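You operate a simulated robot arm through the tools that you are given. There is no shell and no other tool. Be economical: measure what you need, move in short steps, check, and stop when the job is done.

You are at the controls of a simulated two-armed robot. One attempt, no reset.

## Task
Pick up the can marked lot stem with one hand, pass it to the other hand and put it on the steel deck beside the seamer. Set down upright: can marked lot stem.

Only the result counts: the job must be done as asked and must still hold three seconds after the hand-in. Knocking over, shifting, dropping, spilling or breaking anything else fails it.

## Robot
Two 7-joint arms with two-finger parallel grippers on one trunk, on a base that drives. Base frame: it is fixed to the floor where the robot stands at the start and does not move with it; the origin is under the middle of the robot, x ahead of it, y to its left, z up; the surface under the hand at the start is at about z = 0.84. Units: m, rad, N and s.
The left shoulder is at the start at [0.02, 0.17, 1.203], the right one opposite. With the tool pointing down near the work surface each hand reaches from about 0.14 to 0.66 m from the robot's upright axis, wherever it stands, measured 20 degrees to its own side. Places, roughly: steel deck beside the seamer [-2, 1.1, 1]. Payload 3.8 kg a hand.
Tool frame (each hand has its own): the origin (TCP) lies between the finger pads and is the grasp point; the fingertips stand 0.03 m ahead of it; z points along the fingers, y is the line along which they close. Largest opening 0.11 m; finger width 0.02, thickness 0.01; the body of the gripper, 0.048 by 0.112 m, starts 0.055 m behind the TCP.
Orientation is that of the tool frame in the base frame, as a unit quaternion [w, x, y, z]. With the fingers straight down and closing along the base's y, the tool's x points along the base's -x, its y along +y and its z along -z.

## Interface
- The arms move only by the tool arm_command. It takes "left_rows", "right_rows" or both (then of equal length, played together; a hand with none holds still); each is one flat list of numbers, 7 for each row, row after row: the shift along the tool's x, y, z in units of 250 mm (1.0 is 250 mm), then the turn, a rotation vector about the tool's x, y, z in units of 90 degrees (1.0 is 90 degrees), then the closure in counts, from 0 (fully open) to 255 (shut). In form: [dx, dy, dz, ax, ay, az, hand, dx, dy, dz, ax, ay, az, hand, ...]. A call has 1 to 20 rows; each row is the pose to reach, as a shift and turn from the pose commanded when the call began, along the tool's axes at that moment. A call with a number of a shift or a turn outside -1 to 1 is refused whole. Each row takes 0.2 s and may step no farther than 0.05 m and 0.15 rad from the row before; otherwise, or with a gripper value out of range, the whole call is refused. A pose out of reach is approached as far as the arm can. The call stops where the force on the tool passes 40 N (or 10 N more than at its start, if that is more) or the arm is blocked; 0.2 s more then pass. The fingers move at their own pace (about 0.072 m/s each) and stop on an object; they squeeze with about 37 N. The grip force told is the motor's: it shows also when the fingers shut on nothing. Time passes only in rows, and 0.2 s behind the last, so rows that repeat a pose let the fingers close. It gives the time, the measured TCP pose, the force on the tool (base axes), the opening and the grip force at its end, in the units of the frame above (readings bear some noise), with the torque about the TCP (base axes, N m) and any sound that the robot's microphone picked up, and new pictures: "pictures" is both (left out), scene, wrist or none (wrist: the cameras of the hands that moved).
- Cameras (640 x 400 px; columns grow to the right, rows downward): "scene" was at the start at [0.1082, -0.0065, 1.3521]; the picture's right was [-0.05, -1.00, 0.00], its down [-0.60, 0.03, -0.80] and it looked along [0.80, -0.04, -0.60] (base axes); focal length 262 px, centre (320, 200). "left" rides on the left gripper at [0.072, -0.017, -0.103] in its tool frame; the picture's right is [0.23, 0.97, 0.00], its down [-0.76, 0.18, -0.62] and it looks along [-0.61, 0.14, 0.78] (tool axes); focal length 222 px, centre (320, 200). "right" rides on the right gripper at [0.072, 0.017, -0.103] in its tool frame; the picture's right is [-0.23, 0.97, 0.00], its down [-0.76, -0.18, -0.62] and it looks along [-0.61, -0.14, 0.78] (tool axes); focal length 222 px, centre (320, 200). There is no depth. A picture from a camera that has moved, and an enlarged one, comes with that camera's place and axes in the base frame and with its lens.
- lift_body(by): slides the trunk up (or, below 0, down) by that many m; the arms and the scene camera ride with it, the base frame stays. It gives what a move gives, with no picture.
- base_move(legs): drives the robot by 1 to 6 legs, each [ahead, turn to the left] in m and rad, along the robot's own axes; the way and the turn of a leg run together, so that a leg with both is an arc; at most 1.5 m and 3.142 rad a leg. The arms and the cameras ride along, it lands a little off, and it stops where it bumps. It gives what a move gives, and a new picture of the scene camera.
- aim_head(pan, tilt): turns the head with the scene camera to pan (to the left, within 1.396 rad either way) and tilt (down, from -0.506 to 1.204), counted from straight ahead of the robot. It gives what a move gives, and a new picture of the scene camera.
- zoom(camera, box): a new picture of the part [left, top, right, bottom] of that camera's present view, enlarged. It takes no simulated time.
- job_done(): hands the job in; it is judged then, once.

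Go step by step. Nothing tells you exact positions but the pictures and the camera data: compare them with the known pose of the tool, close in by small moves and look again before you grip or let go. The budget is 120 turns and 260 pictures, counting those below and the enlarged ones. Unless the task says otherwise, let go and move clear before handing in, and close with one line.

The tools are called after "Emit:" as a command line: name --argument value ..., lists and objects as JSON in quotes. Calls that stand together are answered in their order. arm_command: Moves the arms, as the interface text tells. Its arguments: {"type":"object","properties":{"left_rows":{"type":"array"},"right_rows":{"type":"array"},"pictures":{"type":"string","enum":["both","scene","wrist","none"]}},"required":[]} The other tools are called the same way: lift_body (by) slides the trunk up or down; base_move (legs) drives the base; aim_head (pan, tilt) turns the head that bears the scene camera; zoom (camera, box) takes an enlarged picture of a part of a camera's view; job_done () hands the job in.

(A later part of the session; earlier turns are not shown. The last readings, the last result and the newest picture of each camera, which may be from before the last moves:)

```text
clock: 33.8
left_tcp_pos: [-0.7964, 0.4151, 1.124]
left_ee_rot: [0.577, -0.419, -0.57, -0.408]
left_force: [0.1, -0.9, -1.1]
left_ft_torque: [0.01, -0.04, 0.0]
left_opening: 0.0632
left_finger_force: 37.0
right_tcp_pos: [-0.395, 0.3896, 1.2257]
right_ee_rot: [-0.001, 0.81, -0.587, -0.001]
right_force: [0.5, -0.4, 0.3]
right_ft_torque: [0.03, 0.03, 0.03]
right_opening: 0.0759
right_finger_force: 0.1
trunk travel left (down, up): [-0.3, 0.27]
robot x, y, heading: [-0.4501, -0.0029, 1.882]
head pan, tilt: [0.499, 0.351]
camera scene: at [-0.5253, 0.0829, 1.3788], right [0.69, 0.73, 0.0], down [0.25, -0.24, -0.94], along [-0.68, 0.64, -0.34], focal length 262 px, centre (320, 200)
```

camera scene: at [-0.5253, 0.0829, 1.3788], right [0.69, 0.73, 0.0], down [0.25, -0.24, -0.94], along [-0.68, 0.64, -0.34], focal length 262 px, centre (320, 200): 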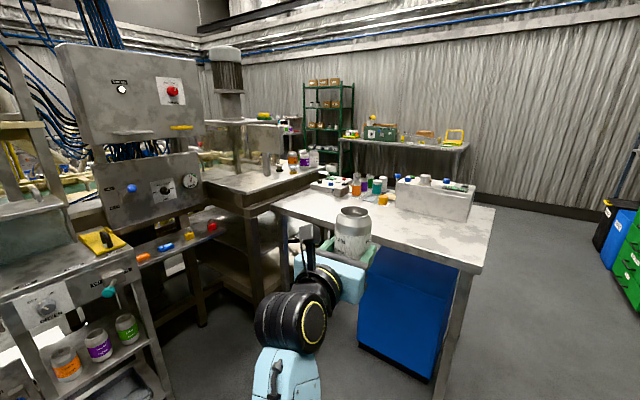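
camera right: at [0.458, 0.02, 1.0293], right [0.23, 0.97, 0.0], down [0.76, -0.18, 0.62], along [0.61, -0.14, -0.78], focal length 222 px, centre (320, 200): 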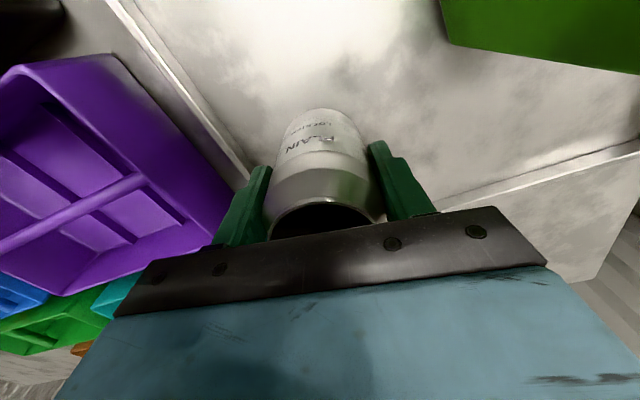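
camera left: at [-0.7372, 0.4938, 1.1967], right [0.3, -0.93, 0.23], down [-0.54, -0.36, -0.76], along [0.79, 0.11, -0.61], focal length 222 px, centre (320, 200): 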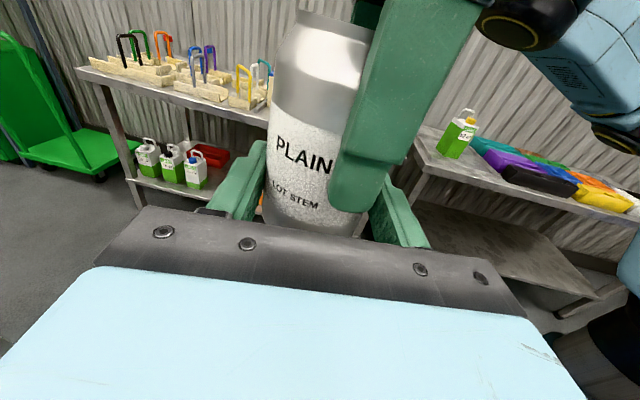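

The left hand now points forward with the can upright. I'll raise the trunk a little for clearance and drive west, then face the deck from a distance.

Emit:
lift_body --by 0.1

Emit:
base_move --legs '[[0, 1.26], [0.4, 0], [0, -0.66]]'

Emit:
aim_head --pan 0.0 --tilt 0.5

```text
clock: 35.1
left_tcp_pos: [-0.7956, 0.4155, 1.2233]
left_ee_rot: [0.576, -0.42, -0.569, -0.409]
left_force: [-0.2, -0.3, -0.8]
left_ft_torque: [0.03, -0.05, -0.01]
left_opening: 0.0631
left_finger_force: 37.1
right_tcp_pos: [-0.3962, 0.3889, 1.3253]
right_ee_rot: [0.0, 0.81, -0.587, 0.0]
right_force: [0.2, -0.9, 0.1]
right_ft_torque: [0.0, 0.0, -0.01]
right_opening: 0.076
right_finger_force: 0.0
trunk travel left (down, up): [-0.4, 0.17]
robot x, y, heading: [-0.4511, 0.0016, 1.891]
head pan, tilt: [0.499, 0.351]
```

```text
clock: 42.5
left_tcp_pos: [-1.3734, 0.1432, 1.2245]
left_ee_rot: [0.673, -0.229, -0.669, -0.217]
left_force: [0.0, 0.0, -1.3]
left_ft_torque: [-0.01, -0.01, -0.01]
left_opening: 0.0631
left_finger_force: 37.4
right_tcp_pos: [-1.0277, 0.3496, 1.3258]
right_ee_rot: [0.0, 0.948, -0.318, 0.0]
right_force: [0.1, -0.9, -0.1]
right_ft_torque: [0.01, -0.04, 0.01]
right_opening: 0.076
right_finger_force: 0.1
trunk travel left (down, up): [-0.4, 0.17]
robot x, y, heading: [-0.8527, 0.0001, 2.493]
head pan, tilt: [0.499, 0.351]
camera scene: at [-0.9608, 0.0231, 1.4788], right [0.15, 0.99, 0.0], down [0.34, -0.05, -0.94], along [-0.93, 0.14, -0.34], focal length 262 px, centre (320, 200)
```

scene: 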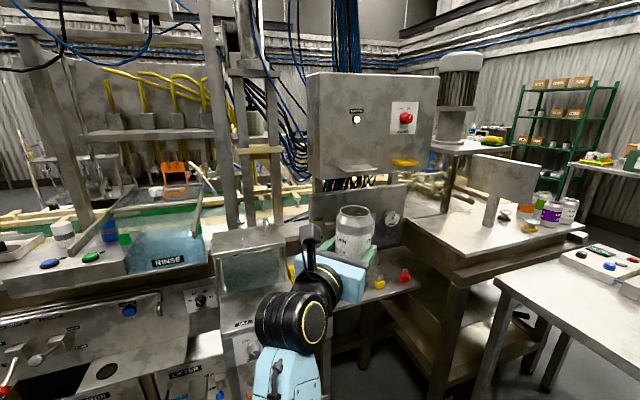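

```text
clock: 43.5
left_tcp_pos: [-1.373, 0.142, 1.2231]
left_ee_rot: [0.673, -0.231, -0.669, -0.216]
left_force: [0.2, -0.3, -0.2]
left_ft_torque: [0.03, 0.0, 0.03]
left_opening: 0.0632
left_finger_force: 37.0
right_tcp_pos: [-1.0274, 0.3489, 1.3257]
right_ee_rot: [-0.001, 0.948, -0.318, -0.001]
right_force: [-0.1, 0.0, 0.5]
right_ft_torque: [-0.02, 0.01, 0.04]
right_opening: 0.076
right_finger_force: 0.0
trunk travel left (down, up): [-0.4, 0.17]
robot x, y, heading: [-0.8521, -0.003, 2.495]
head pan, tilt: [0.0, 0.499]
camera scene: at [-0.9415, 0.064, 1.4651], right [0.6, 0.8, 0.0], down [0.38, -0.29, -0.88], along [-0.7, 0.53, -0.48], focal length 262 px, centre (320, 200)
```

scene: 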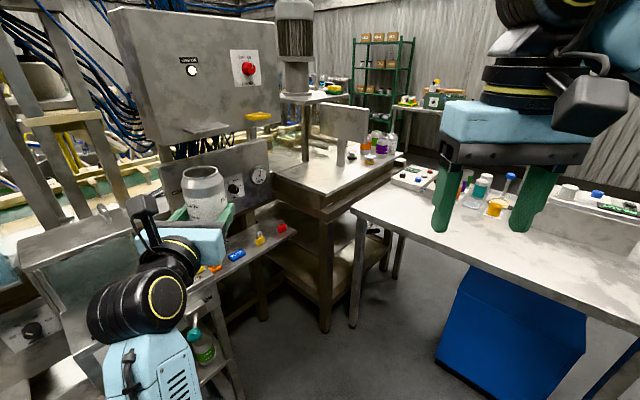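

Now the deck is in clear view; zooming to locate its corners and free space.

Emit:
zoom --camera "scene" --box '[250, 80, 430, 240]'

```text
2.50 times, centred on (340, 160) of scene
camera zoom: at [-0.9415, 0.064, 1.4651], right [0.6, 0.8, 0.0], down [0.38, -0.29, -0.88], along [-0.7, 0.53, -0.48], focal length 656 px, centre (270, 300)
```

zoom: 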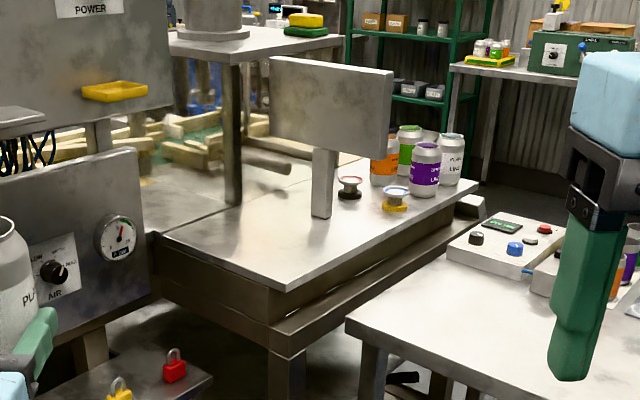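

Triangulated: deck top z≈0.945, front-right corner ≈(-1.71, 0.68), sign post ≈(-1.95, 0.96), so a free spot is ≈(-1.85, 0.785). Driving closer, stopping short.

Emit:
base_move --legs '[[0, -0.07], [0.5, 0], [0, -0.22]]'

Emit:
aim_head --pan 0.1 --tilt 0.65

```text
clock: 47.7
left_tcp_pos: [-1.6893, 0.6123, 1.2242]
left_ee_rot: [0.635, -0.324, -0.629, -0.31]
left_force: [0.8, -0.2, -0.1]
left_ft_torque: [0.02, 0.01, -0.02]
left_opening: 0.0634
left_finger_force: 37.6
right_tcp_pos: [-1.3, 0.715, 1.3248]
right_ee_rot: [0.0, 0.893, -0.451, 0.0]
right_force: [0.0, 0.9, 1.3]
right_ft_torque: [-0.01, -0.02, -0.02]
right_opening: 0.0759
right_finger_force: 0.0
trunk travel left (down, up): [-0.4, 0.17]
robot x, y, heading: [-1.229, 0.3295, 2.211]
head pan, tilt: [0.0, 0.499]
camera scene: at [-1.2965, 0.4166, 1.4651], right [0.8, 0.59, 0.0], down [0.28, -0.39, -0.88], along [-0.52, 0.71, -0.48], focal length 262 px, centre (320, 200)
```

scene: 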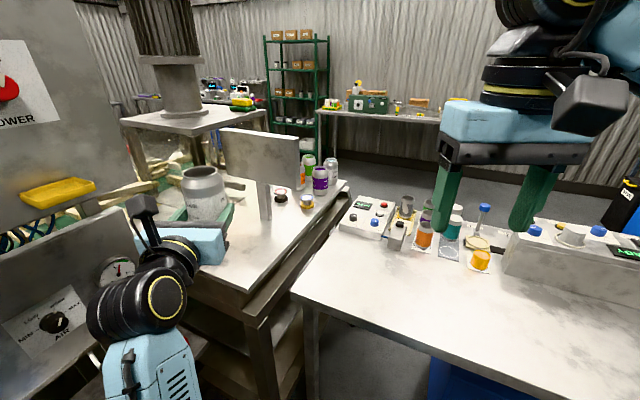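

```text
clock: 48.4
left_tcp_pos: [-1.6889, 0.6121, 1.2222]
left_ee_rot: [0.635, -0.324, -0.629, -0.31]
left_force: [0.0, -0.1, -0.7]
left_ft_torque: [-0.03, 0.0, 0.0]
left_opening: 0.0634
left_finger_force: 36.7
right_tcp_pos: [-1.3003, 0.715, 1.3252]
right_ee_rot: [0.0, 0.893, -0.45, 0.0]
right_force: [0.0, 0.0, -0.9]
right_ft_torque: [0.0, -0.01, 0.03]
right_opening: 0.0758
right_finger_force: 0.0
trunk travel left (down, up): [-0.4, 0.17]
robot x, y, heading: [-1.2306, 0.3285, 2.204]
head pan, tilt: [0.099, 0.649]
camera scene: at [-1.3012, 0.4077, 1.4518], right [0.74, 0.67, 0.0], down [0.41, -0.45, -0.8], along [-0.53, 0.59, -0.6], focal length 262 px, centre (320, 200)
```

scene: 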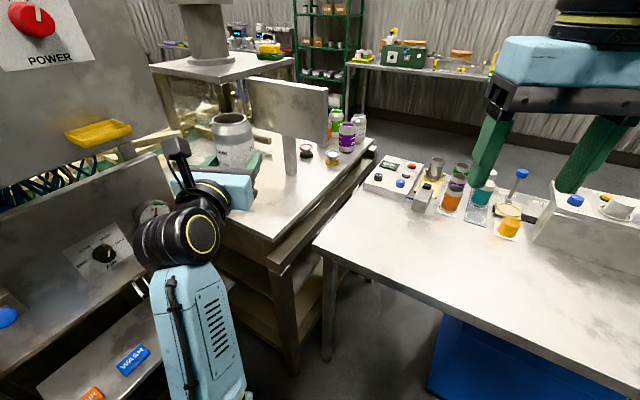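

Deck position confirmed consistently. Driving 0.1 m further, then I'll extend the arm over the spot.

Emit:
base_move --legs '[[0.1, 0]]'

```text
clock: 49.5
left_tcp_pos: [-1.7474, 0.6946, 1.2221]
left_ee_rot: [0.635, -0.325, -0.628, -0.311]
left_force: [-0.1, 0.7, -0.7]
left_ft_torque: [0.01, -0.01, 0.05]
left_opening: 0.0631
left_finger_force: 37.2
right_tcp_pos: [-1.3596, 0.7954, 1.3263]
right_ee_rot: [0.001, 0.892, -0.452, 0.001]
right_force: [-0.9, 0.2, 0.0]
right_ft_torque: [-0.02, 0.0, 0.0]
right_opening: 0.0758
right_finger_force: 0.1
trunk travel left (down, up): [-0.4, 0.17]
robot x, y, heading: [-1.2886, 0.4103, 2.208]
head pan, tilt: [0.099, 0.649]
camera scene: at [-1.3608, 0.4888, 1.4517], right [0.74, 0.67, 0.0], down [0.41, -0.45, -0.8], along [-0.53, 0.59, -0.6], focal length 262 px, centre (320, 200)
```

scene: 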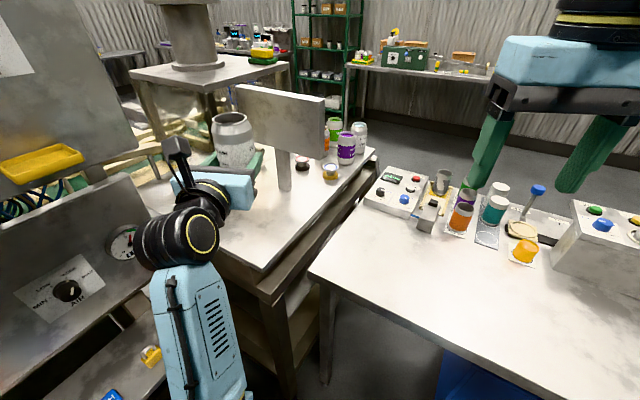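

Extending the arm to put the can over the free spot, still high.

Emit:
arm_command --left_rows '[0, -0.033, 0.16, 0, 0, 0, 255, 0, -0.066, 0.32, 0, 0, 0, 255, 0, -0.1, 0.476, 0, 0, 0, 255, 0, -0.1, 0.476, 0, 0, 0, 255]'

```text
clock: 50.5
left_tcp_pos: [-1.8526, 0.7621, 1.2095]
left_ee_rot: [0.638, -0.334, -0.633, -0.284]
left_force: [-0.7, 0.2, -0.9]
left_ft_torque: [0.0, 0.02, 0.02]
left_opening: 0.0633
left_finger_force: 37.5
right_tcp_pos: [-1.3583, 0.7947, 1.3257]
right_ee_rot: [0.0, 0.892, -0.452, 0.0]
right_force: [0.9, -0.2, 0.4]
right_ft_torque: [0.0, 0.01, -0.02]
right_opening: 0.0758
right_finger_force: 0.0
trunk travel left (down, up): [-0.4, 0.17]
robot x, y, heading: [-1.2893, 0.4072, 2.204]
head pan, tilt: [0.099, 0.649]
camera scene: at [-1.3597, 0.4879, 1.4518], right [0.74, 0.67, 0.0], down [0.4, -0.45, -0.8], along [-0.53, 0.59, -0.6], focal length 262 px, centre (320, 200)
camera left: at [-1.7991, 0.674, 1.2851], right [0.77, 0.61, 0.16], down [0.5, -0.43, -0.76], along [-0.39, 0.67, -0.63], focal length 222 px, centre (320, 200)
```

scene: 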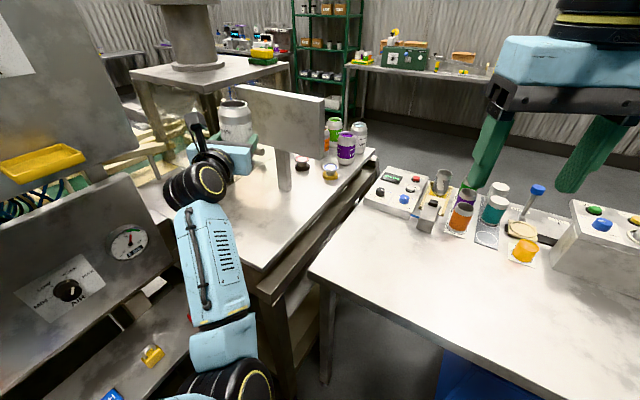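
left: 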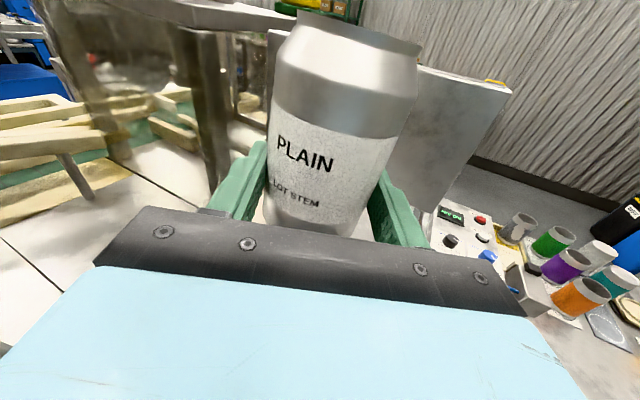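

The arm is near its limit (slight tilt), so I'll pull it back and let the base supply the distance.

Emit:
arm_command --left_rows '[0, 0.033, -0.16, 0, 0, 0, 255, 0, 0.066, -0.32, 0, 0, 0, 255, 0, 0.1, -0.476, 0, 0, 0, 255, 0, 0.1, -0.476, 0, 0, 0, 255]' --pictures "none"

Emit:
base_move --legs '[[0.09, 0]]'

```text
clock: 51.5
left_tcp_pos: [-1.751, 0.6925, 1.2249]
left_ee_rot: [0.639, -0.328, -0.626, -0.303]
left_force: [-0.8, 0.8, 0.2]
left_ft_torque: [0.02, -0.02, -0.02]
left_opening: 0.0634
left_finger_force: 37.0
right_tcp_pos: [-1.36, 0.7949, 1.3252]
right_ee_rot: [0.0, 0.892, -0.452, 0.0]
right_force: [0.3, 0.1, 0.4]
right_ft_torque: [0.0, -0.02, 0.0]
right_opening: 0.0757
right_finger_force: 0.2
trunk travel left (down, up): [-0.4, 0.17]
robot x, y, heading: [-1.2903, 0.4076, 2.208]
head pan, tilt: [0.099, 0.649]
```

```text
clock: 52.6
left_tcp_pos: [-1.8019, 0.7647, 1.2218]
left_ee_rot: [0.637, -0.329, -0.627, -0.304]
left_force: [0.3, 1.1, 0.4]
left_ft_torque: [0.02, -0.01, -0.02]
left_opening: 0.063
left_finger_force: 36.4
right_tcp_pos: [-1.4106, 0.8668, 1.3248]
right_ee_rot: [0.0, 0.892, -0.451, 0.0]
right_force: [-0.7, -0.5, 0.8]
right_ft_torque: [-0.03, 0.0, 0.01]
right_opening: 0.0758
right_finger_force: 0.1
trunk travel left (down, up): [-0.4, 0.17]
robot x, y, heading: [-1.3439, 0.4792, 2.206]
head pan, tilt: [0.099, 0.649]
camera scene: at [-1.4134, 0.5604, 1.4517], right [0.74, 0.67, 0.0], down [0.41, -0.45, -0.8], along [-0.53, 0.59, -0.6], focal length 262 px, centre (320, 200)
```

scene: 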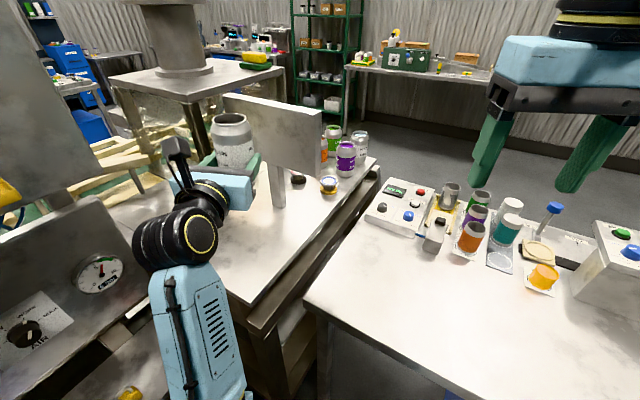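

Nearly over the spot. Before lowering I'll look down at the left elbow to be sure it clears the shelf and panel.

Emit:
aim_head --pan 0.6 --tilt 1.1

```text
clock: 53.5
left_tcp_pos: [-1.8016, 0.7637, 1.2214]
left_ee_rot: [0.638, -0.331, -0.626, -0.303]
left_force: [0.0, 0.5, 0.3]
left_ft_torque: [-0.01, -0.01, 0.02]
left_opening: 0.0632
left_finger_force: 36.7
right_tcp_pos: [-1.4118, 0.866, 1.3259]
right_ee_rot: [0.0, 0.892, -0.451, 0.0]
right_force: [-0.2, -0.5, -0.3]
right_ft_torque: [-0.01, 0.01, -0.01]
right_opening: 0.0758
right_finger_force: 0.1
trunk travel left (down, up): [-0.4, 0.17]
robot x, y, heading: [-1.3463, 0.4796, 2.21]
head pan, tilt: [0.6, 1.1]
camera scene: at [-1.4145, 0.5164, 1.4174], right [0.33, 0.94, 0.0], down [0.84, -0.29, -0.45], along [-0.43, 0.15, -0.89], focal length 262 px, centre (320, 200)
```

scene: 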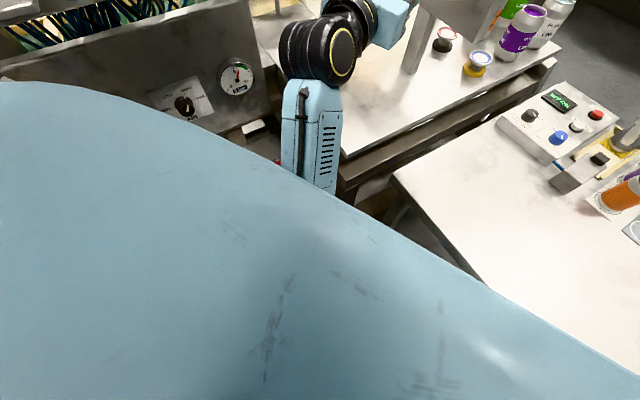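

The forearm is clear of the deck and panel, with only the gripper body over the deck. I'll correct a ~2° tilt and lower the trunk in steps.

Emit:
arm_command --left_rows '[0, 0, 0, 0, 0, -0.024, 255, 0, 0, 0, 0, 0, -0.024, 255]' --pictures "none"

Emit:
lift_body --by -0.12

Emit:
aim_head --pan 0.35 --tilt 0.8

```text
clock: 54.1
left_tcp_pos: [-1.8051, 0.7624, 1.2202]
left_ee_rot: [0.634, -0.322, -0.631, -0.31]
left_force: [-0.9, 0.0, 0.4]
left_ft_torque: [0.0, 0.0, -0.01]
left_opening: 0.0632
left_finger_force: 36.7
right_tcp_pos: [-1.4124, 0.8657, 1.3248]
right_ee_rot: [-0.001, 0.893, -0.451, 0.0]
right_force: [-0.3, -0.7, -0.2]
right_ft_torque: [0.0, -0.01, 0.02]
right_opening: 0.0761
right_finger_force: 0.1
trunk travel left (down, up): [-0.4, 0.17]
robot x, y, heading: [-1.3448, 0.4789, 2.21]
head pan, tilt: [0.6, 1.1]
```

```text
clock: 55.6
left_tcp_pos: [-1.806, 0.7629, 1.1022]
left_ee_rot: [0.635, -0.32, -0.631, -0.31]
left_force: [0.3, -1.0, -0.8]
left_ft_torque: [0.02, 0.0, -0.02]
left_opening: 0.0632
left_finger_force: 36.5
right_tcp_pos: [-1.4118, 0.8671, 1.2067]
right_ee_rot: [0.0, 0.892, -0.452, 0.001]
right_force: [-0.1, 0.0, -0.5]
right_ft_torque: [0.0, 0.01, -0.02]
right_opening: 0.076
right_finger_force: 0.1
trunk travel left (down, up): [-0.28, 0.29]
robot x, y, heading: [-1.3443, 0.4803, 2.202]
head pan, tilt: [0.6, 1.1]
```

```text
clock: 56.4
left_tcp_pos: [-1.8056, 0.7628, 1.1028]
left_ee_rot: [0.635, -0.322, -0.63, -0.309]
left_force: [-0.1, -0.8, -1.1]
left_ft_torque: [-0.01, 0.0, 0.03]
left_opening: 0.0631
left_finger_force: 36.8
right_tcp_pos: [-1.4123, 0.8657, 1.2061]
right_ee_rot: [0.0, 0.892, -0.452, 0.0]
right_force: [0.8, -1.2, -0.3]
right_ft_torque: [0.01, -0.02, 0.03]
right_opening: 0.0759
right_finger_force: 0.1
trunk travel left (down, up): [-0.28, 0.29]
robot x, y, heading: [-1.3404, 0.4797, 2.207]
head pan, tilt: [0.351, 0.799]
camera scene: at [-1.4221, 0.5399, 1.3191], right [0.55, 0.83, 0.0], down [0.6, -0.4, -0.7], along [-0.58, 0.38, -0.72], focal length 262 px, centre (320, 200)
```

scene: 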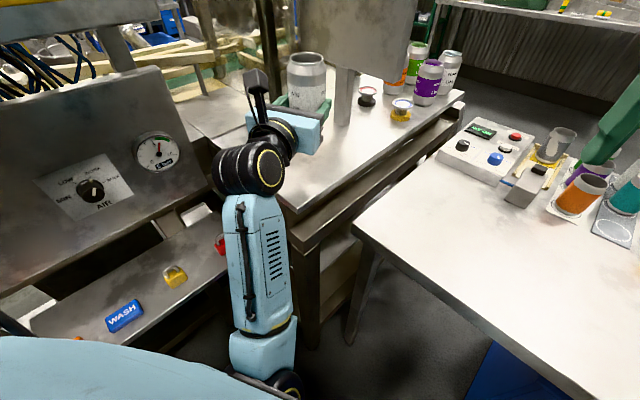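

Clearances look fine: forearm and wrist stay in front of the deck edge. Lowering a further 0.09 m and checking the gap under the can.

Emit:
lift_body --by -0.09

Emit:
zoom --camera "scene" --box '[220, 20, 380, 220]'

Emit:
zoom --camera "left" --box '[0, 0, 640, 400]'

```text
clock: 57.7
left_tcp_pos: [-1.8042, 0.7621, 1.0114]
left_ee_rot: [0.635, -0.323, -0.63, -0.31]
left_force: [-0.1, -0.6, -0.1]
left_ft_torque: [-0.01, 0.0, 0.01]
left_opening: 0.0631
left_finger_force: 36.9
right_tcp_pos: [-1.4109, 0.867, 1.1168]
right_ee_rot: [0.0, 0.892, -0.452, 0.001]
right_force: [-0.1, -0.4, 0.1]
right_ft_torque: [0.02, 0.0, 0.0]
right_opening: 0.0759
right_finger_force: 0.1
trunk travel left (down, up): [-0.19, 0.38]
robot x, y, heading: [-1.3448, 0.4812, 2.209]
head pan, tilt: [0.351, 0.799]
```

```text
2.00 times, centred on (300, 120) of scene
camera zoom: at [-1.422, 0.5398, 1.2292], right [0.55, 0.83, 0.0], down [0.6, -0.4, -0.7], along [-0.58, 0.39, -0.72], focal length 525 px, centre (360, 360)
```

zoom: 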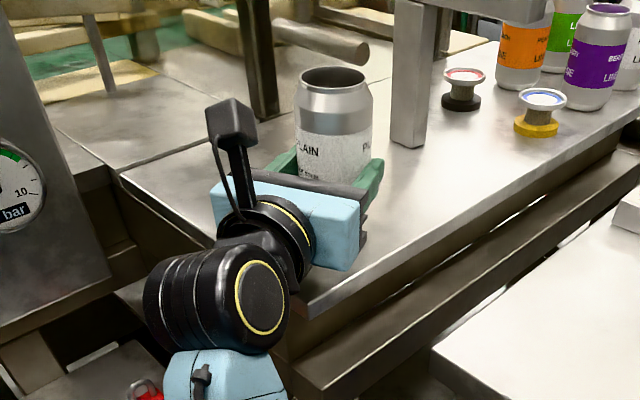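

```text
1.00 times, centred on (320, 200) of left (not enlarged: the box is as wide or as high as the picture)
camera zoom: at [-1.7552, 0.6704, 1.0845], right [0.78, 0.59, 0.21], down [0.51, -0.4, -0.76], along [-0.37, 0.7, -0.61], focal length 222 px, centre (320, 200)
```

zoom: 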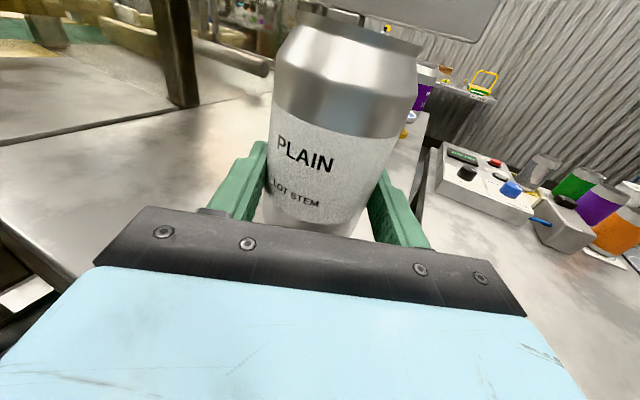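

Still a few cm above the deck. I'll pull back 1 cm for wrist clearance, and descend by arm to about 1 cm above.

Emit:
arm_command --left_rows '[0, 0, -0.048, 0, 0, 0, 255, -0.03, 0, -0.048, 0, 0, 0, 255, -0.07, 0, -0.048, 0, 0, 0, 255, -0.07, 0, -0.048, 0, 0, 0, 255]' --pictures "none"

Emit:
zoom --camera "scene" --box '[250, 50, 350, 170]'

```text
clock: 58.7
left_tcp_pos: [-1.7961, 0.7535, 0.9958]
left_ee_rot: [0.635, -0.32, -0.63, -0.312]
left_force: [-4.7, 2.0, 8.6]
left_ft_torque: [-0.46, -0.33, -0.25]
left_opening: 0.063
left_finger_force: 37.1
right_tcp_pos: [-1.4115, 0.8655, 1.1153]
right_ee_rot: [0.0, 0.893, -0.451, 0.0]
right_force: [-0.2, 0.1, -0.5]
right_ft_torque: [-0.01, 0.03, 0.0]
right_opening: 0.076
right_finger_force: 0.1
trunk travel left (down, up): [-0.19, 0.38]
robot x, y, heading: [-1.3441, 0.4796, 2.208]
head pan, tilt: [0.351, 0.799]
```

```text
3.33 times, centred on (300, 110) of scene
camera zoom: at [-1.4223, 0.5398, 1.2292], right [0.55, 0.83, 0.0], down [0.6, -0.4, -0.7], along [-0.58, 0.39, -0.72], focal length 874 px, centre (387, 500)
```

zoom: 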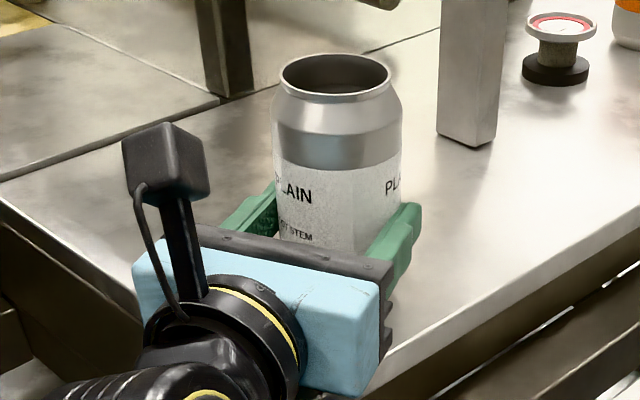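

Contact force of ~9 N appeared, but its torque suggests the touch is behind the grasp point (wrist/body on the deck edge), not the can. I'll lift 1 cm and look at it with the right wrist camera's view too.

Emit:
arm_command --left_rows '[0.04, 0, 0, 0, 0, 0, 255, 0.04, 0, 0, 0, 0, 0, 255]' --pictures "wrist"

Emit:
zoom --camera "right" --box '[0, 0, 640, 400]'

```text
clock: 59.3
left_tcp_pos: [-1.7957, 0.7532, 1.0013]
left_ee_rot: [0.632, -0.322, -0.632, -0.312]
left_force: [0.0, -0.4, -0.9]
left_ft_torque: [0.0, 0.03, 0.01]
left_opening: 0.0633
left_finger_force: 36.9
right_tcp_pos: [-1.4109, 0.8664, 1.1157]
right_ee_rot: [0.0, 0.892, -0.452, 0.0]
right_force: [-0.3, 0.3, -0.1]
right_ft_torque: [-0.02, -0.02, 0.01]
right_opening: 0.0762
right_finger_force: 0.0
trunk travel left (down, up): [-0.19, 0.38]
robot x, y, heading: [-1.3424, 0.4813, 2.202]
head pan, tilt: [0.351, 0.799]
camera left: at [-1.7471, 0.6613, 1.0752], right [0.78, 0.59, 0.21], down [0.51, -0.4, -0.76], along [-0.36, 0.7, -0.61], focal length 222 px, centre (320, 200)
```

left: 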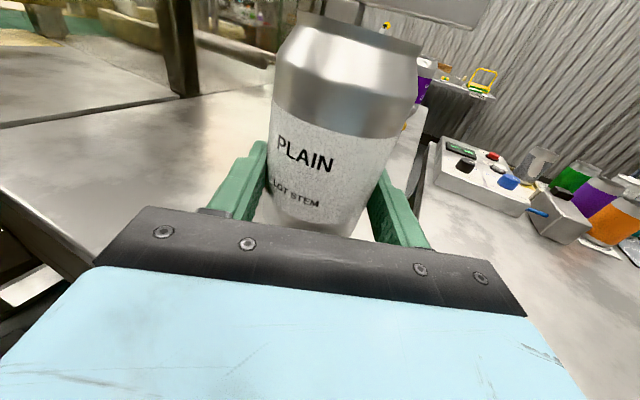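

```text
1.00 times, centred on (320, 200) of right (not enlarged: the box is as wide or as high as the picture)
camera zoom: at [-1.3821, 0.7982, 1.2194], right [-0.92, -0.39, 0.0], down [-0.31, 0.72, 0.62], along [-0.25, 0.57, -0.78], focal length 222 px, centre (320, 200)
```

zoom: 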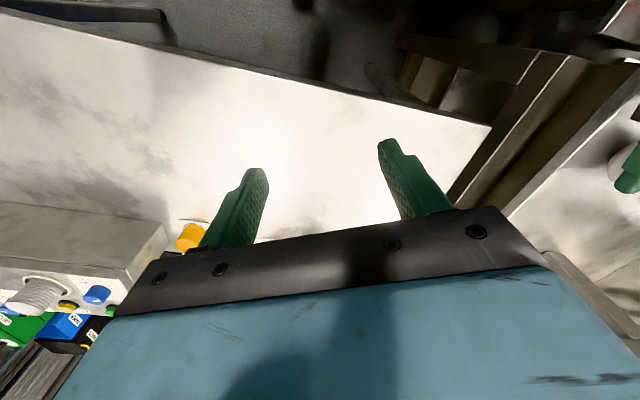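

The right wrist camera can inspect from the side: I'll yaw the right hand ~78° toward the can and lower it 8 cm over the empty part of the white table.

Emit:
arm_command --right_rows '[0, 0, 0.03, 0, 0, -0.087, 79, 0, 0, 0.06, 0, 0, -0.174, 79, 0, 0, 0.1, 0, 0, -0.261, 79, 0, 0, 0.13, 0, 0, -0.348, 79, 0, 0, 0.16, 0, 0, -0.435, 79, 0, 0, 0.19, 0, 0, -0.522, 79, 0, 0, 0.22, 0, 0, -0.609, 79, 0, 0, 0.26, 0, 0, -0.696, 79, 0, 0, 0.29, 0, 0, -0.783, 79, 0, 0, 0.32, 0, 0, -0.87, 79]' --pictures "wrist"

```text
clock: 61.5
left_tcp_pos: [-1.7973, 0.7531, 1.0054]
left_ee_rot: [0.635, -0.32, -0.631, -0.311]
left_force: [-0.3, 0.2, -0.1]
left_ft_torque: [-0.01, 0.01, 0.02]
left_opening: 0.063
left_finger_force: 37.0
right_tcp_pos: [-1.4114, 0.8448, 1.0355]
right_ee_rot: [-0.001, 0.977, 0.213, 0.0]
right_force: [-0.3, 0.3, -1.0]
right_ft_torque: [0.06, -0.01, 0.01]
right_opening: 0.0758
right_finger_force: 0.0
right hand out of reach, approached as far as the arm can: row 10
trunk travel left (down, up): [-0.19, 0.38]
robot x, y, heading: [-1.3415, 0.4821, 2.206]
head pan, tilt: [0.351, 0.799]
camera right: at [-1.3385, 0.8593, 1.1399], right [0.2, -0.98, 0.0], down [-0.77, -0.16, 0.62], along [-0.61, -0.12, -0.78], focal length 222 px, centre (320, 200)
```

right: 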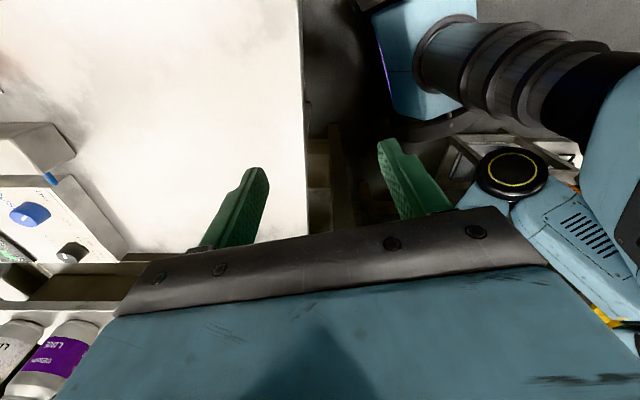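

The torque places the touch ~8.5 cm behind the grasp point, right at the deck's front edge (deck z≈0.958). I'll restore the right hand's height, pull the left hand back 3 cm so its body overhangs the edge, then descend again gently.

Emit:
arm_command --right_rows '[0, 0, -0.1, 0, 0, 0, 79, 0, 0, -0.2, 0, 0, 0, 79, 0, 0, -0.3, 0, 0, 0, 79, 0, 0, -0.3, 0, 0, 0, 79]' --left_rows '[0, 0, -0.06, 0, 0, 0, 255, 0, 0, -0.12, 0, 0, 0, 255, -0.016, 0, -0.12, 0, 0, 0, 255, -0.03, 0, -0.12, 0, 0, 0, 255]' --pictures "scene"

Emit:
zoom --camera "scene" --box '[240, 50, 360, 190]'

```text
clock: 62.5
left_tcp_pos: [-1.7799, 0.7306, 1.004]
left_ee_rot: [0.641, -0.321, -0.624, -0.311]
left_force: [-0.8, 0.2, 0.2]
left_ft_torque: [-0.03, 0.03, -0.02]
left_opening: 0.0629
left_finger_force: 37.2
right_tcp_pos: [-1.4097, 0.8374, 1.1099]
right_ee_rot: [0.0, 0.977, 0.212, 0.0]
right_force: [0.7, -0.6, 0.6]
right_ft_torque: [0.01, 0.01, -0.01]
right_opening: 0.076
right_finger_force: 0.0
right hand out of reach, approached as far as the arm can: row 2, 3, 4
trunk travel left (down, up): [-0.19, 0.38]
robot x, y, heading: [-1.3411, 0.4805, 2.205]
head pan, tilt: [0.351, 0.799]
camera scene: at [-1.4221, 0.54, 1.2291], right [0.55, 0.83, 0.0], down [0.6, -0.4, -0.7], along [-0.58, 0.39, -0.72], focal length 262 px, centre (320, 200)
```

scene: 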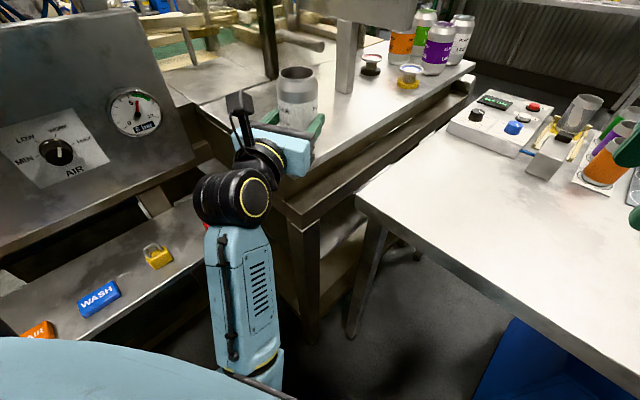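

```text
2.86 times, centred on (300, 120) of scene
camera zoom: at [-1.4221, 0.54, 1.2291], right [0.55, 0.83, 0.0], down [0.6, -0.4, -0.7], along [-0.58, 0.39, -0.72], focal length 750 px, centre (377, 429)
```

zoom: 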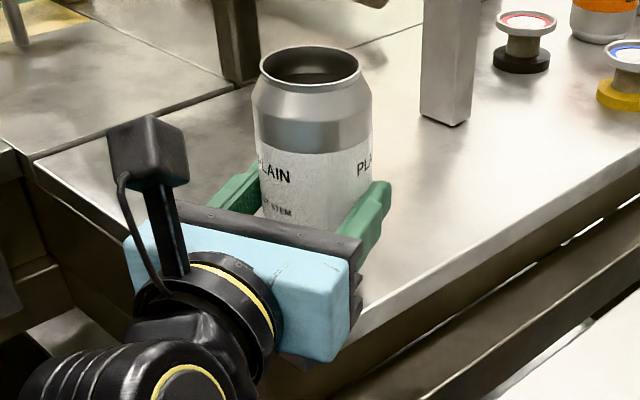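

Good. Descending slowly in 3 mm rows.

Emit:
arm_command --left_rows '[-0.012, 0, 0, 0, 0, 0, 255, -0.024, 0, 0, 0, 0, 0, 255, -0.036, 0, 0, 0, 0, 0, 255, -0.036, 0, 0, 0, 0, 0, 255]' --pictures "none"

```text
clock: 63.5
left_tcp_pos: [-1.78, 0.7296, 0.997]
left_ee_rot: [0.643, -0.321, -0.622, -0.311]
left_force: [-5.8, 3.8, 13.6]
left_ft_torque: [-0.37, -0.4, -0.06]
left_opening: 0.0631
left_finger_force: 37.2
right_tcp_pos: [-1.4121, 0.8366, 1.1089]
right_ee_rot: [0.0, 0.977, 0.213, 0.001]
right_force: [-0.6, 0.4, 0.6]
right_ft_torque: [-0.02, -0.02, 0.01]
right_opening: 0.0758
right_finger_force: 0.1
trunk travel left (down, up): [-0.19, 0.38]
robot x, y, heading: [-1.3458, 0.4799, 2.216]
head pan, tilt: [0.351, 0.799]
```

The touch point is the same world point — the deck's front edge against the gripper body's underside — so the can bottom must be within millimetres of the deck. I'll lift slightly, pull back 1.5 cm so the body clears the edge, and settle again.

Emit:
arm_command --left_rows '[0.03, 0, 0, 0, 0, 0, 255, 0.03, 0, -0.07, 0, 0, 0, 255, 0.015, 0, -0.07, 0, 0, 0, 255, 0.0, 0, -0.07, 0, 0, 0, 255, 0.0, 0, -0.07, 0, 0, 0, 255]' --pictures "wrist"

Emit:
zoom --camera "scene" --box '[240, 50, 360, 190]'

```text
clock: 64.7
left_tcp_pos: [-1.7692, 0.7161, 0.9932]
left_ee_rot: [0.64, -0.325, -0.623, -0.31]
left_force: [-0.4, 0.6, -0.8]
left_ft_torque: [0.0, -0.02, -0.03]
left_opening: 0.0631
left_finger_force: 36.7
right_tcp_pos: [-1.4104, 0.8366, 1.1093]
right_ee_rot: [0.0, 0.977, 0.212, 0.0]
right_force: [-0.3, -0.6, 0.5]
right_ft_torque: [0.04, 0.02, -0.02]
right_opening: 0.0759
right_finger_force: 0.1
trunk travel left (down, up): [-0.19, 0.38]
robot x, y, heading: [-1.3443, 0.4788, 2.205]
head pan, tilt: [0.351, 0.799]
camera left: at [-1.7192, 0.6236, 1.0649], right [0.79, 0.58, 0.2], down [0.49, -0.4, -0.77], along [-0.37, 0.71, -0.6], focal length 222 px, centre (320, 200)
```

left: 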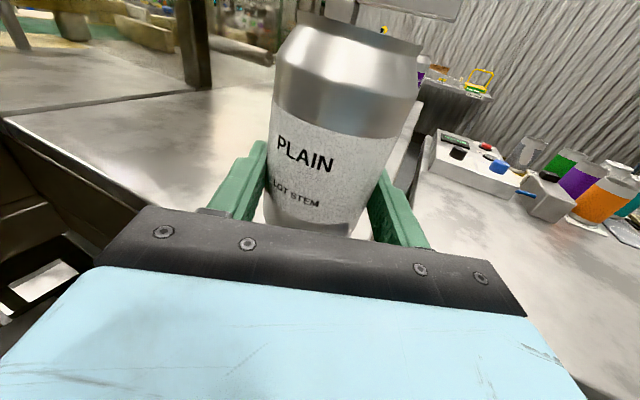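

```text
2.86 times, centred on (300, 120) of scene
camera zoom: at [-1.4221, 0.5399, 1.2291], right [0.55, 0.83, 0.0], down [0.6, -0.4, -0.7], along [-0.58, 0.39, -0.72], focal length 750 px, centre (377, 429)
```

zoom: 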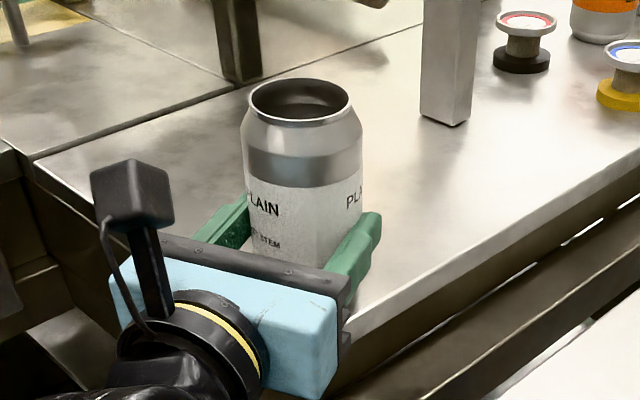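

No contact now at z 0.993, so the body clears the edge. Descending in 2 mm rows.

Emit:
arm_command --left_rows '[-0.008, 0, 0, 0, 0, 0, 255, -0.016, 0, 0, 0, 0, 0, 255, -0.024, 0, 0, 0, 0, 0, 255, -0.024, 0, 0, 0, 0, 0, 255]' --pictures "none"

```text
clock: 65.7
left_tcp_pos: [-1.7688, 0.7161, 0.9913]
left_ee_rot: [0.644, -0.323, -0.62, -0.31]
left_force: [-5.9, 1.8, 18.8]
left_ft_torque: [0.25, -0.08, 0.08]
left_opening: 0.0632
left_finger_force: 36.4
right_tcp_pos: [-1.4107, 0.8357, 1.1086]
right_ee_rot: [-0.001, 0.977, 0.212, -0.001]
right_force: [-0.2, 0.0, 0.0]
right_ft_torque: [0.03, 0.01, 0.0]
right_opening: 0.0759
right_finger_force: 0.1
trunk travel left (down, up): [-0.19, 0.38]
robot x, y, heading: [-1.3441, 0.4805, 2.207]
head pan, tilt: [0.351, 0.799]
```

Now the contact is at the can's base (deck z≈0.96). There's a ~2° lean; I'll lift 1 mm, correct the roll and let it settle.

Emit:
arm_command --left_rows '[0.012, 0, 0, 0, 0, -0.02, 255, 0.012, 0, 0, 0, 0, -0.02, 255, 0.008, 0, 0, 0, 0, -0.02, 255]' --pictures "none"

```text
clock: 66.5
left_tcp_pos: [-1.7682, 0.7146, 0.9911]
left_ee_rot: [0.637, -0.314, -0.627, -0.319]
left_force: [-6.0, 1.6, 24.8]
left_ft_torque: [0.06, 0.0, -0.01]
left_opening: 0.063
left_finger_force: 37.2
right_tcp_pos: [-1.4112, 0.8361, 1.1094]
right_ee_rot: [0.0, 0.977, 0.213, 0.0]
right_force: [-0.1, 0.5, -0.5]
right_ft_torque: [-0.01, 0.0, 0.03]
right_opening: 0.0763
right_finger_force: 0.1
trunk travel left (down, up): [-0.19, 0.38]
robot x, y, heading: [-1.343, 0.4833, 2.205]
head pan, tilt: [0.351, 0.799]
```

Upright now, pressing with 25 N. I'll relax the pressure, then open the fingers.

Emit:
arm_command --left_rows '[0.008, 0, 0, 0, 0, 0, 255, 0.014, 0, 0, 0, 0, 0, 255, 0.014, 0, 0, 0, 0, 0, 255]' --pictures "none"

```text
clock: 67.3
left_tcp_pos: [-1.7683, 0.7154, 0.9902]
left_ee_rot: [0.634, -0.316, -0.63, -0.318]
left_force: [-4.8, 3.0, 28.1]
left_ft_torque: [0.36, 0.28, 0.03]
left_opening: 0.063
left_finger_force: 37.0
right_tcp_pos: [-1.4097, 0.837, 1.1093]
right_ee_rot: [0.0, 0.977, 0.212, -0.001]
right_force: [0.0, -0.1, -0.2]
right_ft_torque: [0.0, 0.0, 0.0]
right_opening: 0.0761
right_finger_force: 0.0
trunk travel left (down, up): [-0.19, 0.38]
robot x, y, heading: [-1.3465, 0.4817, 2.202]
head pan, tilt: [0.351, 0.799]
```

Pressure didn't drop, so I'll raise a bit more.

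Emit:
arm_command --left_rows '[0.012, 0, 0, 0, 0, 0, 255, 0.02, 0, 0, 0, 0, 0, 255, 0.02, 0, 0, 0, 0, 0, 255]' --pictures "none"

```text
clock: 68.1
left_tcp_pos: [-1.7672, 0.7149, 0.9889]
left_ee_rot: [-0.629, 0.319, 0.635, 0.315]
left_force: [1.0, -1.9, 10.1]
left_ft_torque: [0.14, 0.1, -0.03]
left_opening: 0.0632
left_finger_force: 37.0
right_tcp_pos: [-1.4104, 0.8359, 1.1091]
right_ee_rot: [0.0, 0.977, 0.212, 0.0]
right_force: [0.0, -0.3, -0.4]
right_ft_torque: [0.03, 0.02, -0.03]
right_opening: 0.0761
right_finger_force: 0.1
trunk travel left (down, up): [-0.19, 0.38]
robot x, y, heading: [-1.3436, 0.4799, 2.212]
head pan, tilt: [0.351, 0.799]
```

Down to 10 N. One small raise more and a look before release.

Emit:
arm_command --left_rows '[0.006, 0, 0, 0, 0, 0, 255, 0.006, 0, 0, 0, 0, 0, 255]' --pictures "wrist"

Emit:
zoom --camera "scene" --box '[240, 50, 360, 190]'

```text
clock: 68.7
left_tcp_pos: [-1.7675, 0.7148, 0.9901]
left_ee_rot: [-0.627, 0.321, 0.636, 0.315]
left_force: [0.0, 0.5, 1.6]
left_ft_torque: [0.08, -0.03, -0.02]
left_opening: 0.0632
left_finger_force: 36.6
right_tcp_pos: [-1.4118, 0.8373, 1.1095]
right_ee_rot: [-0.001, 0.977, 0.212, 0.0]
right_force: [-0.6, 0.2, 0.0]
right_ft_torque: [-0.02, 0.0, 0.01]
right_opening: 0.076
right_finger_force: 0.0
trunk travel left (down, up): [-0.19, 0.38]
robot x, y, heading: [-1.3402, 0.4818, 2.207]
head pan, tilt: [0.351, 0.799]
camera left: at [-1.7207, 0.6224, 1.0624], right [0.78, 0.58, 0.23], down [0.52, -0.4, -0.75], along [-0.35, 0.7, -0.62], focal length 222 px, centre (320, 200)
```

left: 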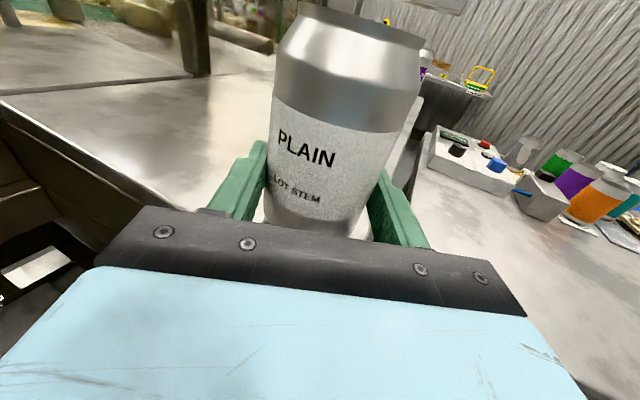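

```text
2.86 times, centred on (300, 120) of scene
camera zoom: at [-1.4218, 0.5399, 1.2291], right [0.55, 0.83, 0.0], down [0.6, -0.4, -0.7], along [-0.58, 0.39, -0.72], focal length 750 px, centre (377, 429)
```

zoom: 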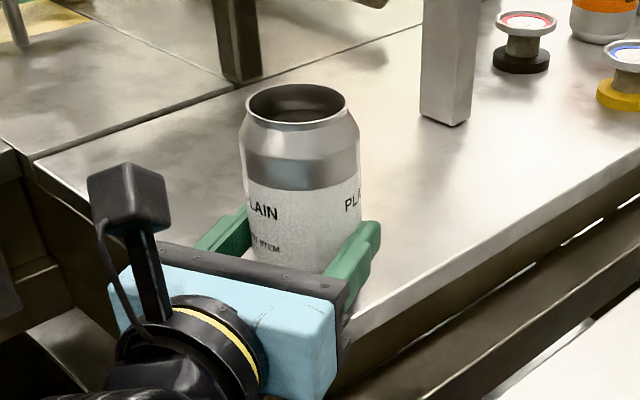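

Force is ~1.6 N, hand level, can standing upright on the deck. Releasing gently.

Emit:
arm_command --left_rows '[0, 0, 0, 0, 0, 0, 100, 0, 0, 0, 0, 0, 0, 100, 0, 0, 0, 0, 0, 0, 70, 0, 0, 0, 0, 0, 0, 30, 0, 0, 0, 0, 0, 0, 30]' --pictures "wrist"

Emit:
zoom --camera "scene" --box '[240, 50, 360, 190]'

```text
clock: 69.9
left_tcp_pos: [-1.7682, 0.7153, 0.9905]
left_ee_rot: [-0.63, 0.318, 0.635, 0.315]
left_force: [0.1, -0.8, 0.7]
left_ft_torque: [-0.02, -0.01, 0.0]
left_opening: 0.0968
left_finger_force: 0.0
right_tcp_pos: [-1.4106, 0.8369, 1.1085]
right_ee_rot: [0.0, 0.977, 0.212, 0.0]
right_force: [-0.3, -0.2, -0.2]
right_ft_torque: [-0.02, 0.01, 0.01]
right_opening: 0.0761
right_finger_force: 0.0
trunk travel left (down, up): [-0.19, 0.38]
robot x, y, heading: [-1.3424, 0.4785, 2.211]
head pan, tilt: [0.351, 0.799]
camera left: at [-1.7208, 0.6217, 1.0639], right [0.78, 0.58, 0.23], down [0.52, -0.4, -0.76], along [-0.35, 0.71, -0.61], focal length 222 px, centre (320, 200)
```

left: 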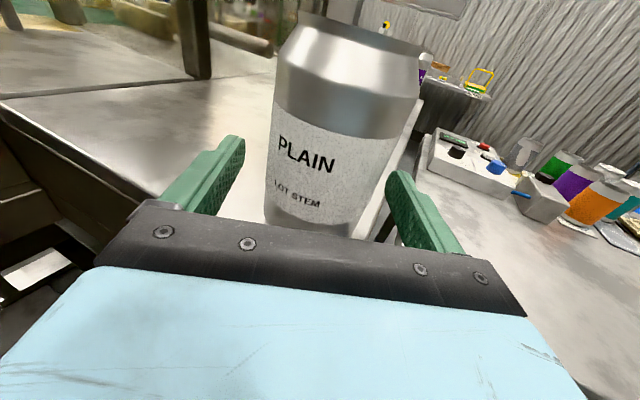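

```text
2.86 times, centred on (300, 120) of scene
camera zoom: at [-1.422, 0.5399, 1.2291], right [0.55, 0.83, 0.0], down [0.6, -0.4, -0.7], along [-0.58, 0.39, -0.72], focal length 750 px, centre (377, 429)
```

zoom: 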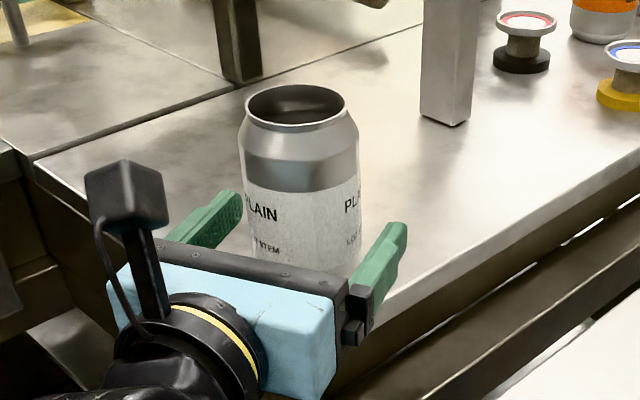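

The can stands by itself. Withdrawing the hand straight back.

Emit:
arm_command --left_rows '[0.01, 0, -0.08, 0, 0, 0, 20, 0.02, 0, -0.16, 0, 0, 0, 20, 0.02, 0, -0.24, 0, 0, 0, 20, 0.02, 0, -0.32, 0, 0, 0, 20, 0.02, 0, -0.4, 0, 0, 0, 20]' --pictures "both"

Emit:
zoom --camera "scene" --box '[240, 50, 360, 190]'

```text
clock: 71.1
left_tcp_pos: [-1.7329, 0.6981, 0.9594]
left_ee_rot: [0.645, -0.312, -0.62, -0.319]
left_force: [-15.5, 14.7, 31.6]
left_ft_torque: [-0.48, 1.7, -1.06]
left_opening: 0.1037
left_finger_force: 1.9
left hand out of reach, approached as far as the arm can: row 1, 2, 3, 4, 5
right_tcp_pos: [-1.4108, 0.8378, 1.1085]
right_ee_rot: [0.001, 0.977, 0.212, 0.0]
right_force: [-1.0, -0.4, -0.9]
right_ft_torque: [0.0, 0.01, 0.0]
right_opening: 0.0757
right_finger_force: 0.1
trunk travel left (down, up): [-0.19, 0.38]
robot x, y, heading: [-1.3415, 0.4809, 2.207]
head pan, tilt: [0.351, 0.799]
camera scene: at [-1.4221, 0.5414, 1.2296], right [0.55, 0.83, 0.0], down [0.6, -0.4, -0.7], along [-0.58, 0.38, -0.72], focal length 262 px, centre (320, 200)
camera left: at [-1.6821, 0.6036, 1.0275], right [0.78, 0.58, 0.22], down [0.5, -0.37, -0.79], along [-0.37, 0.73, -0.58], focal length 222 px, centre (320, 200)
```

scene: 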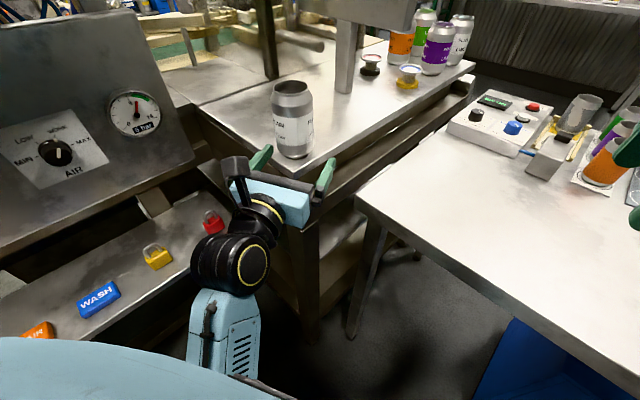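
left: 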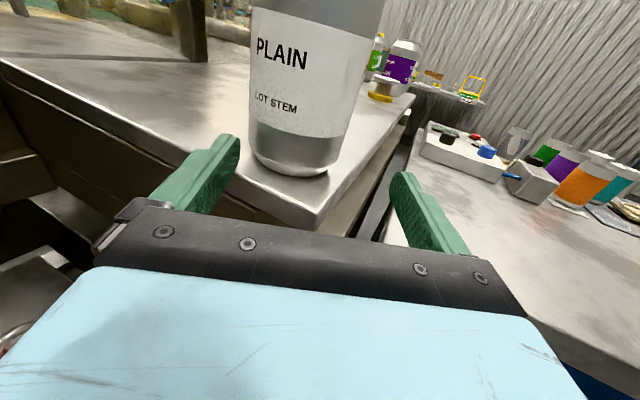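

```text
2.86 times, centred on (300, 120) of scene
camera zoom: at [-1.4221, 0.5414, 1.2296], right [0.55, 0.83, 0.0], down [0.6, -0.4, -0.7], along [-0.58, 0.38, -0.72], focal length 750 px, centre (377, 429)
```

zoom: 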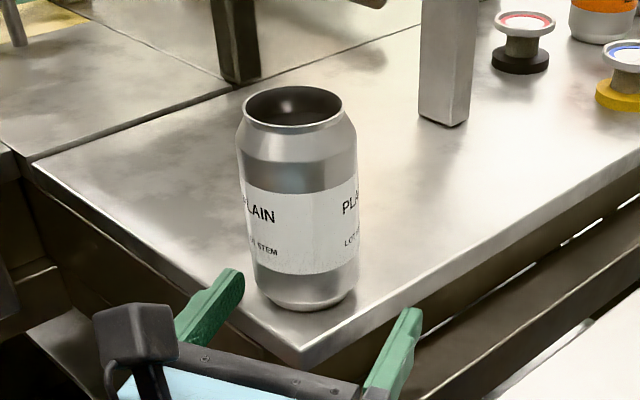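

The arm ran into a reach limit and sagged; its left finger is resting on the deck edge while the can stands free and upright. I'll raise the trunk to lift the hand straight off the edge.

Emit:
lift_body --by 0.04

Emit:
zoom --camera "scene" --box '[220, 40, 380, 220]'

Emit:
zoom --camera "left" --box '[0, 0, 640, 400]'

```text
clock: 71.9
left_tcp_pos: [-1.7321, 0.6964, 0.9877]
left_ee_rot: [0.635, -0.317, -0.63, -0.317]
left_force: [0.2, 0.0, 0.0]
left_ft_torque: [0.03, -0.02, -0.01]
left_opening: 0.1014
left_finger_force: 0.0
right_tcp_pos: [-1.4103, 0.8362, 1.1483]
right_ee_rot: [0.0, 0.977, 0.212, 0.001]
right_force: [-0.3, 0.4, 0.8]
right_ft_torque: [-0.01, -0.02, 0.04]
right_opening: 0.076
right_finger_force: 0.1
trunk travel left (down, up): [-0.23, 0.34]
robot x, y, heading: [-1.3437, 0.4813, 2.203]
head pan, tilt: [0.351, 0.799]
```

```text
2.22 times, centred on (300, 130) of scene
camera zoom: at [-1.4219, 0.54, 1.2691], right [0.55, 0.83, 0.0], down [0.6, -0.4, -0.7], along [-0.58, 0.39, -0.72], focal length 583 px, centre (364, 356)
```

zoom: 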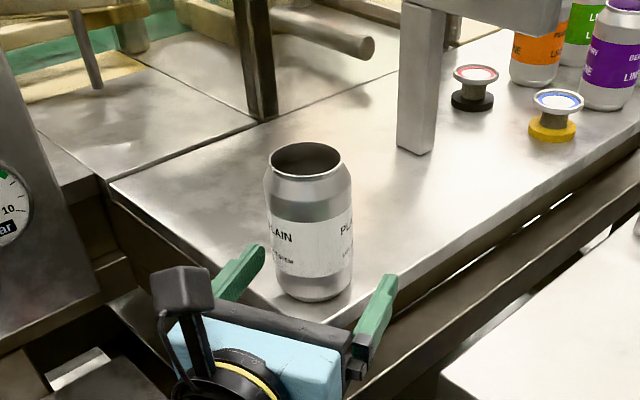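

```text
1.00 times, centred on (320, 200) of left (not enlarged: the box is as wide or as high as the picture)
camera zoom: at [-1.6827, 0.6036, 1.06], right [0.78, 0.58, 0.22], down [0.51, -0.39, -0.77], along [-0.36, 0.71, -0.6], focal length 222 px, centre (320, 200)
```

zoom: 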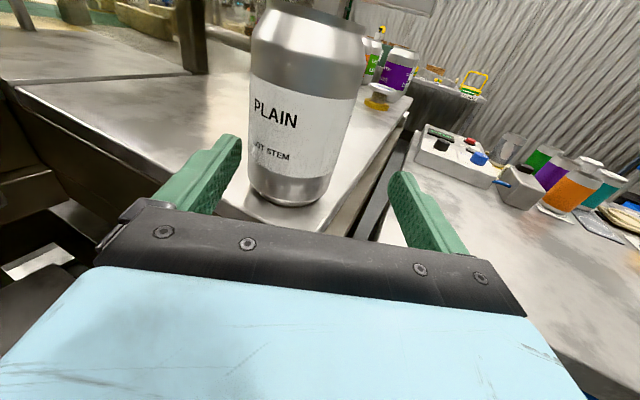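

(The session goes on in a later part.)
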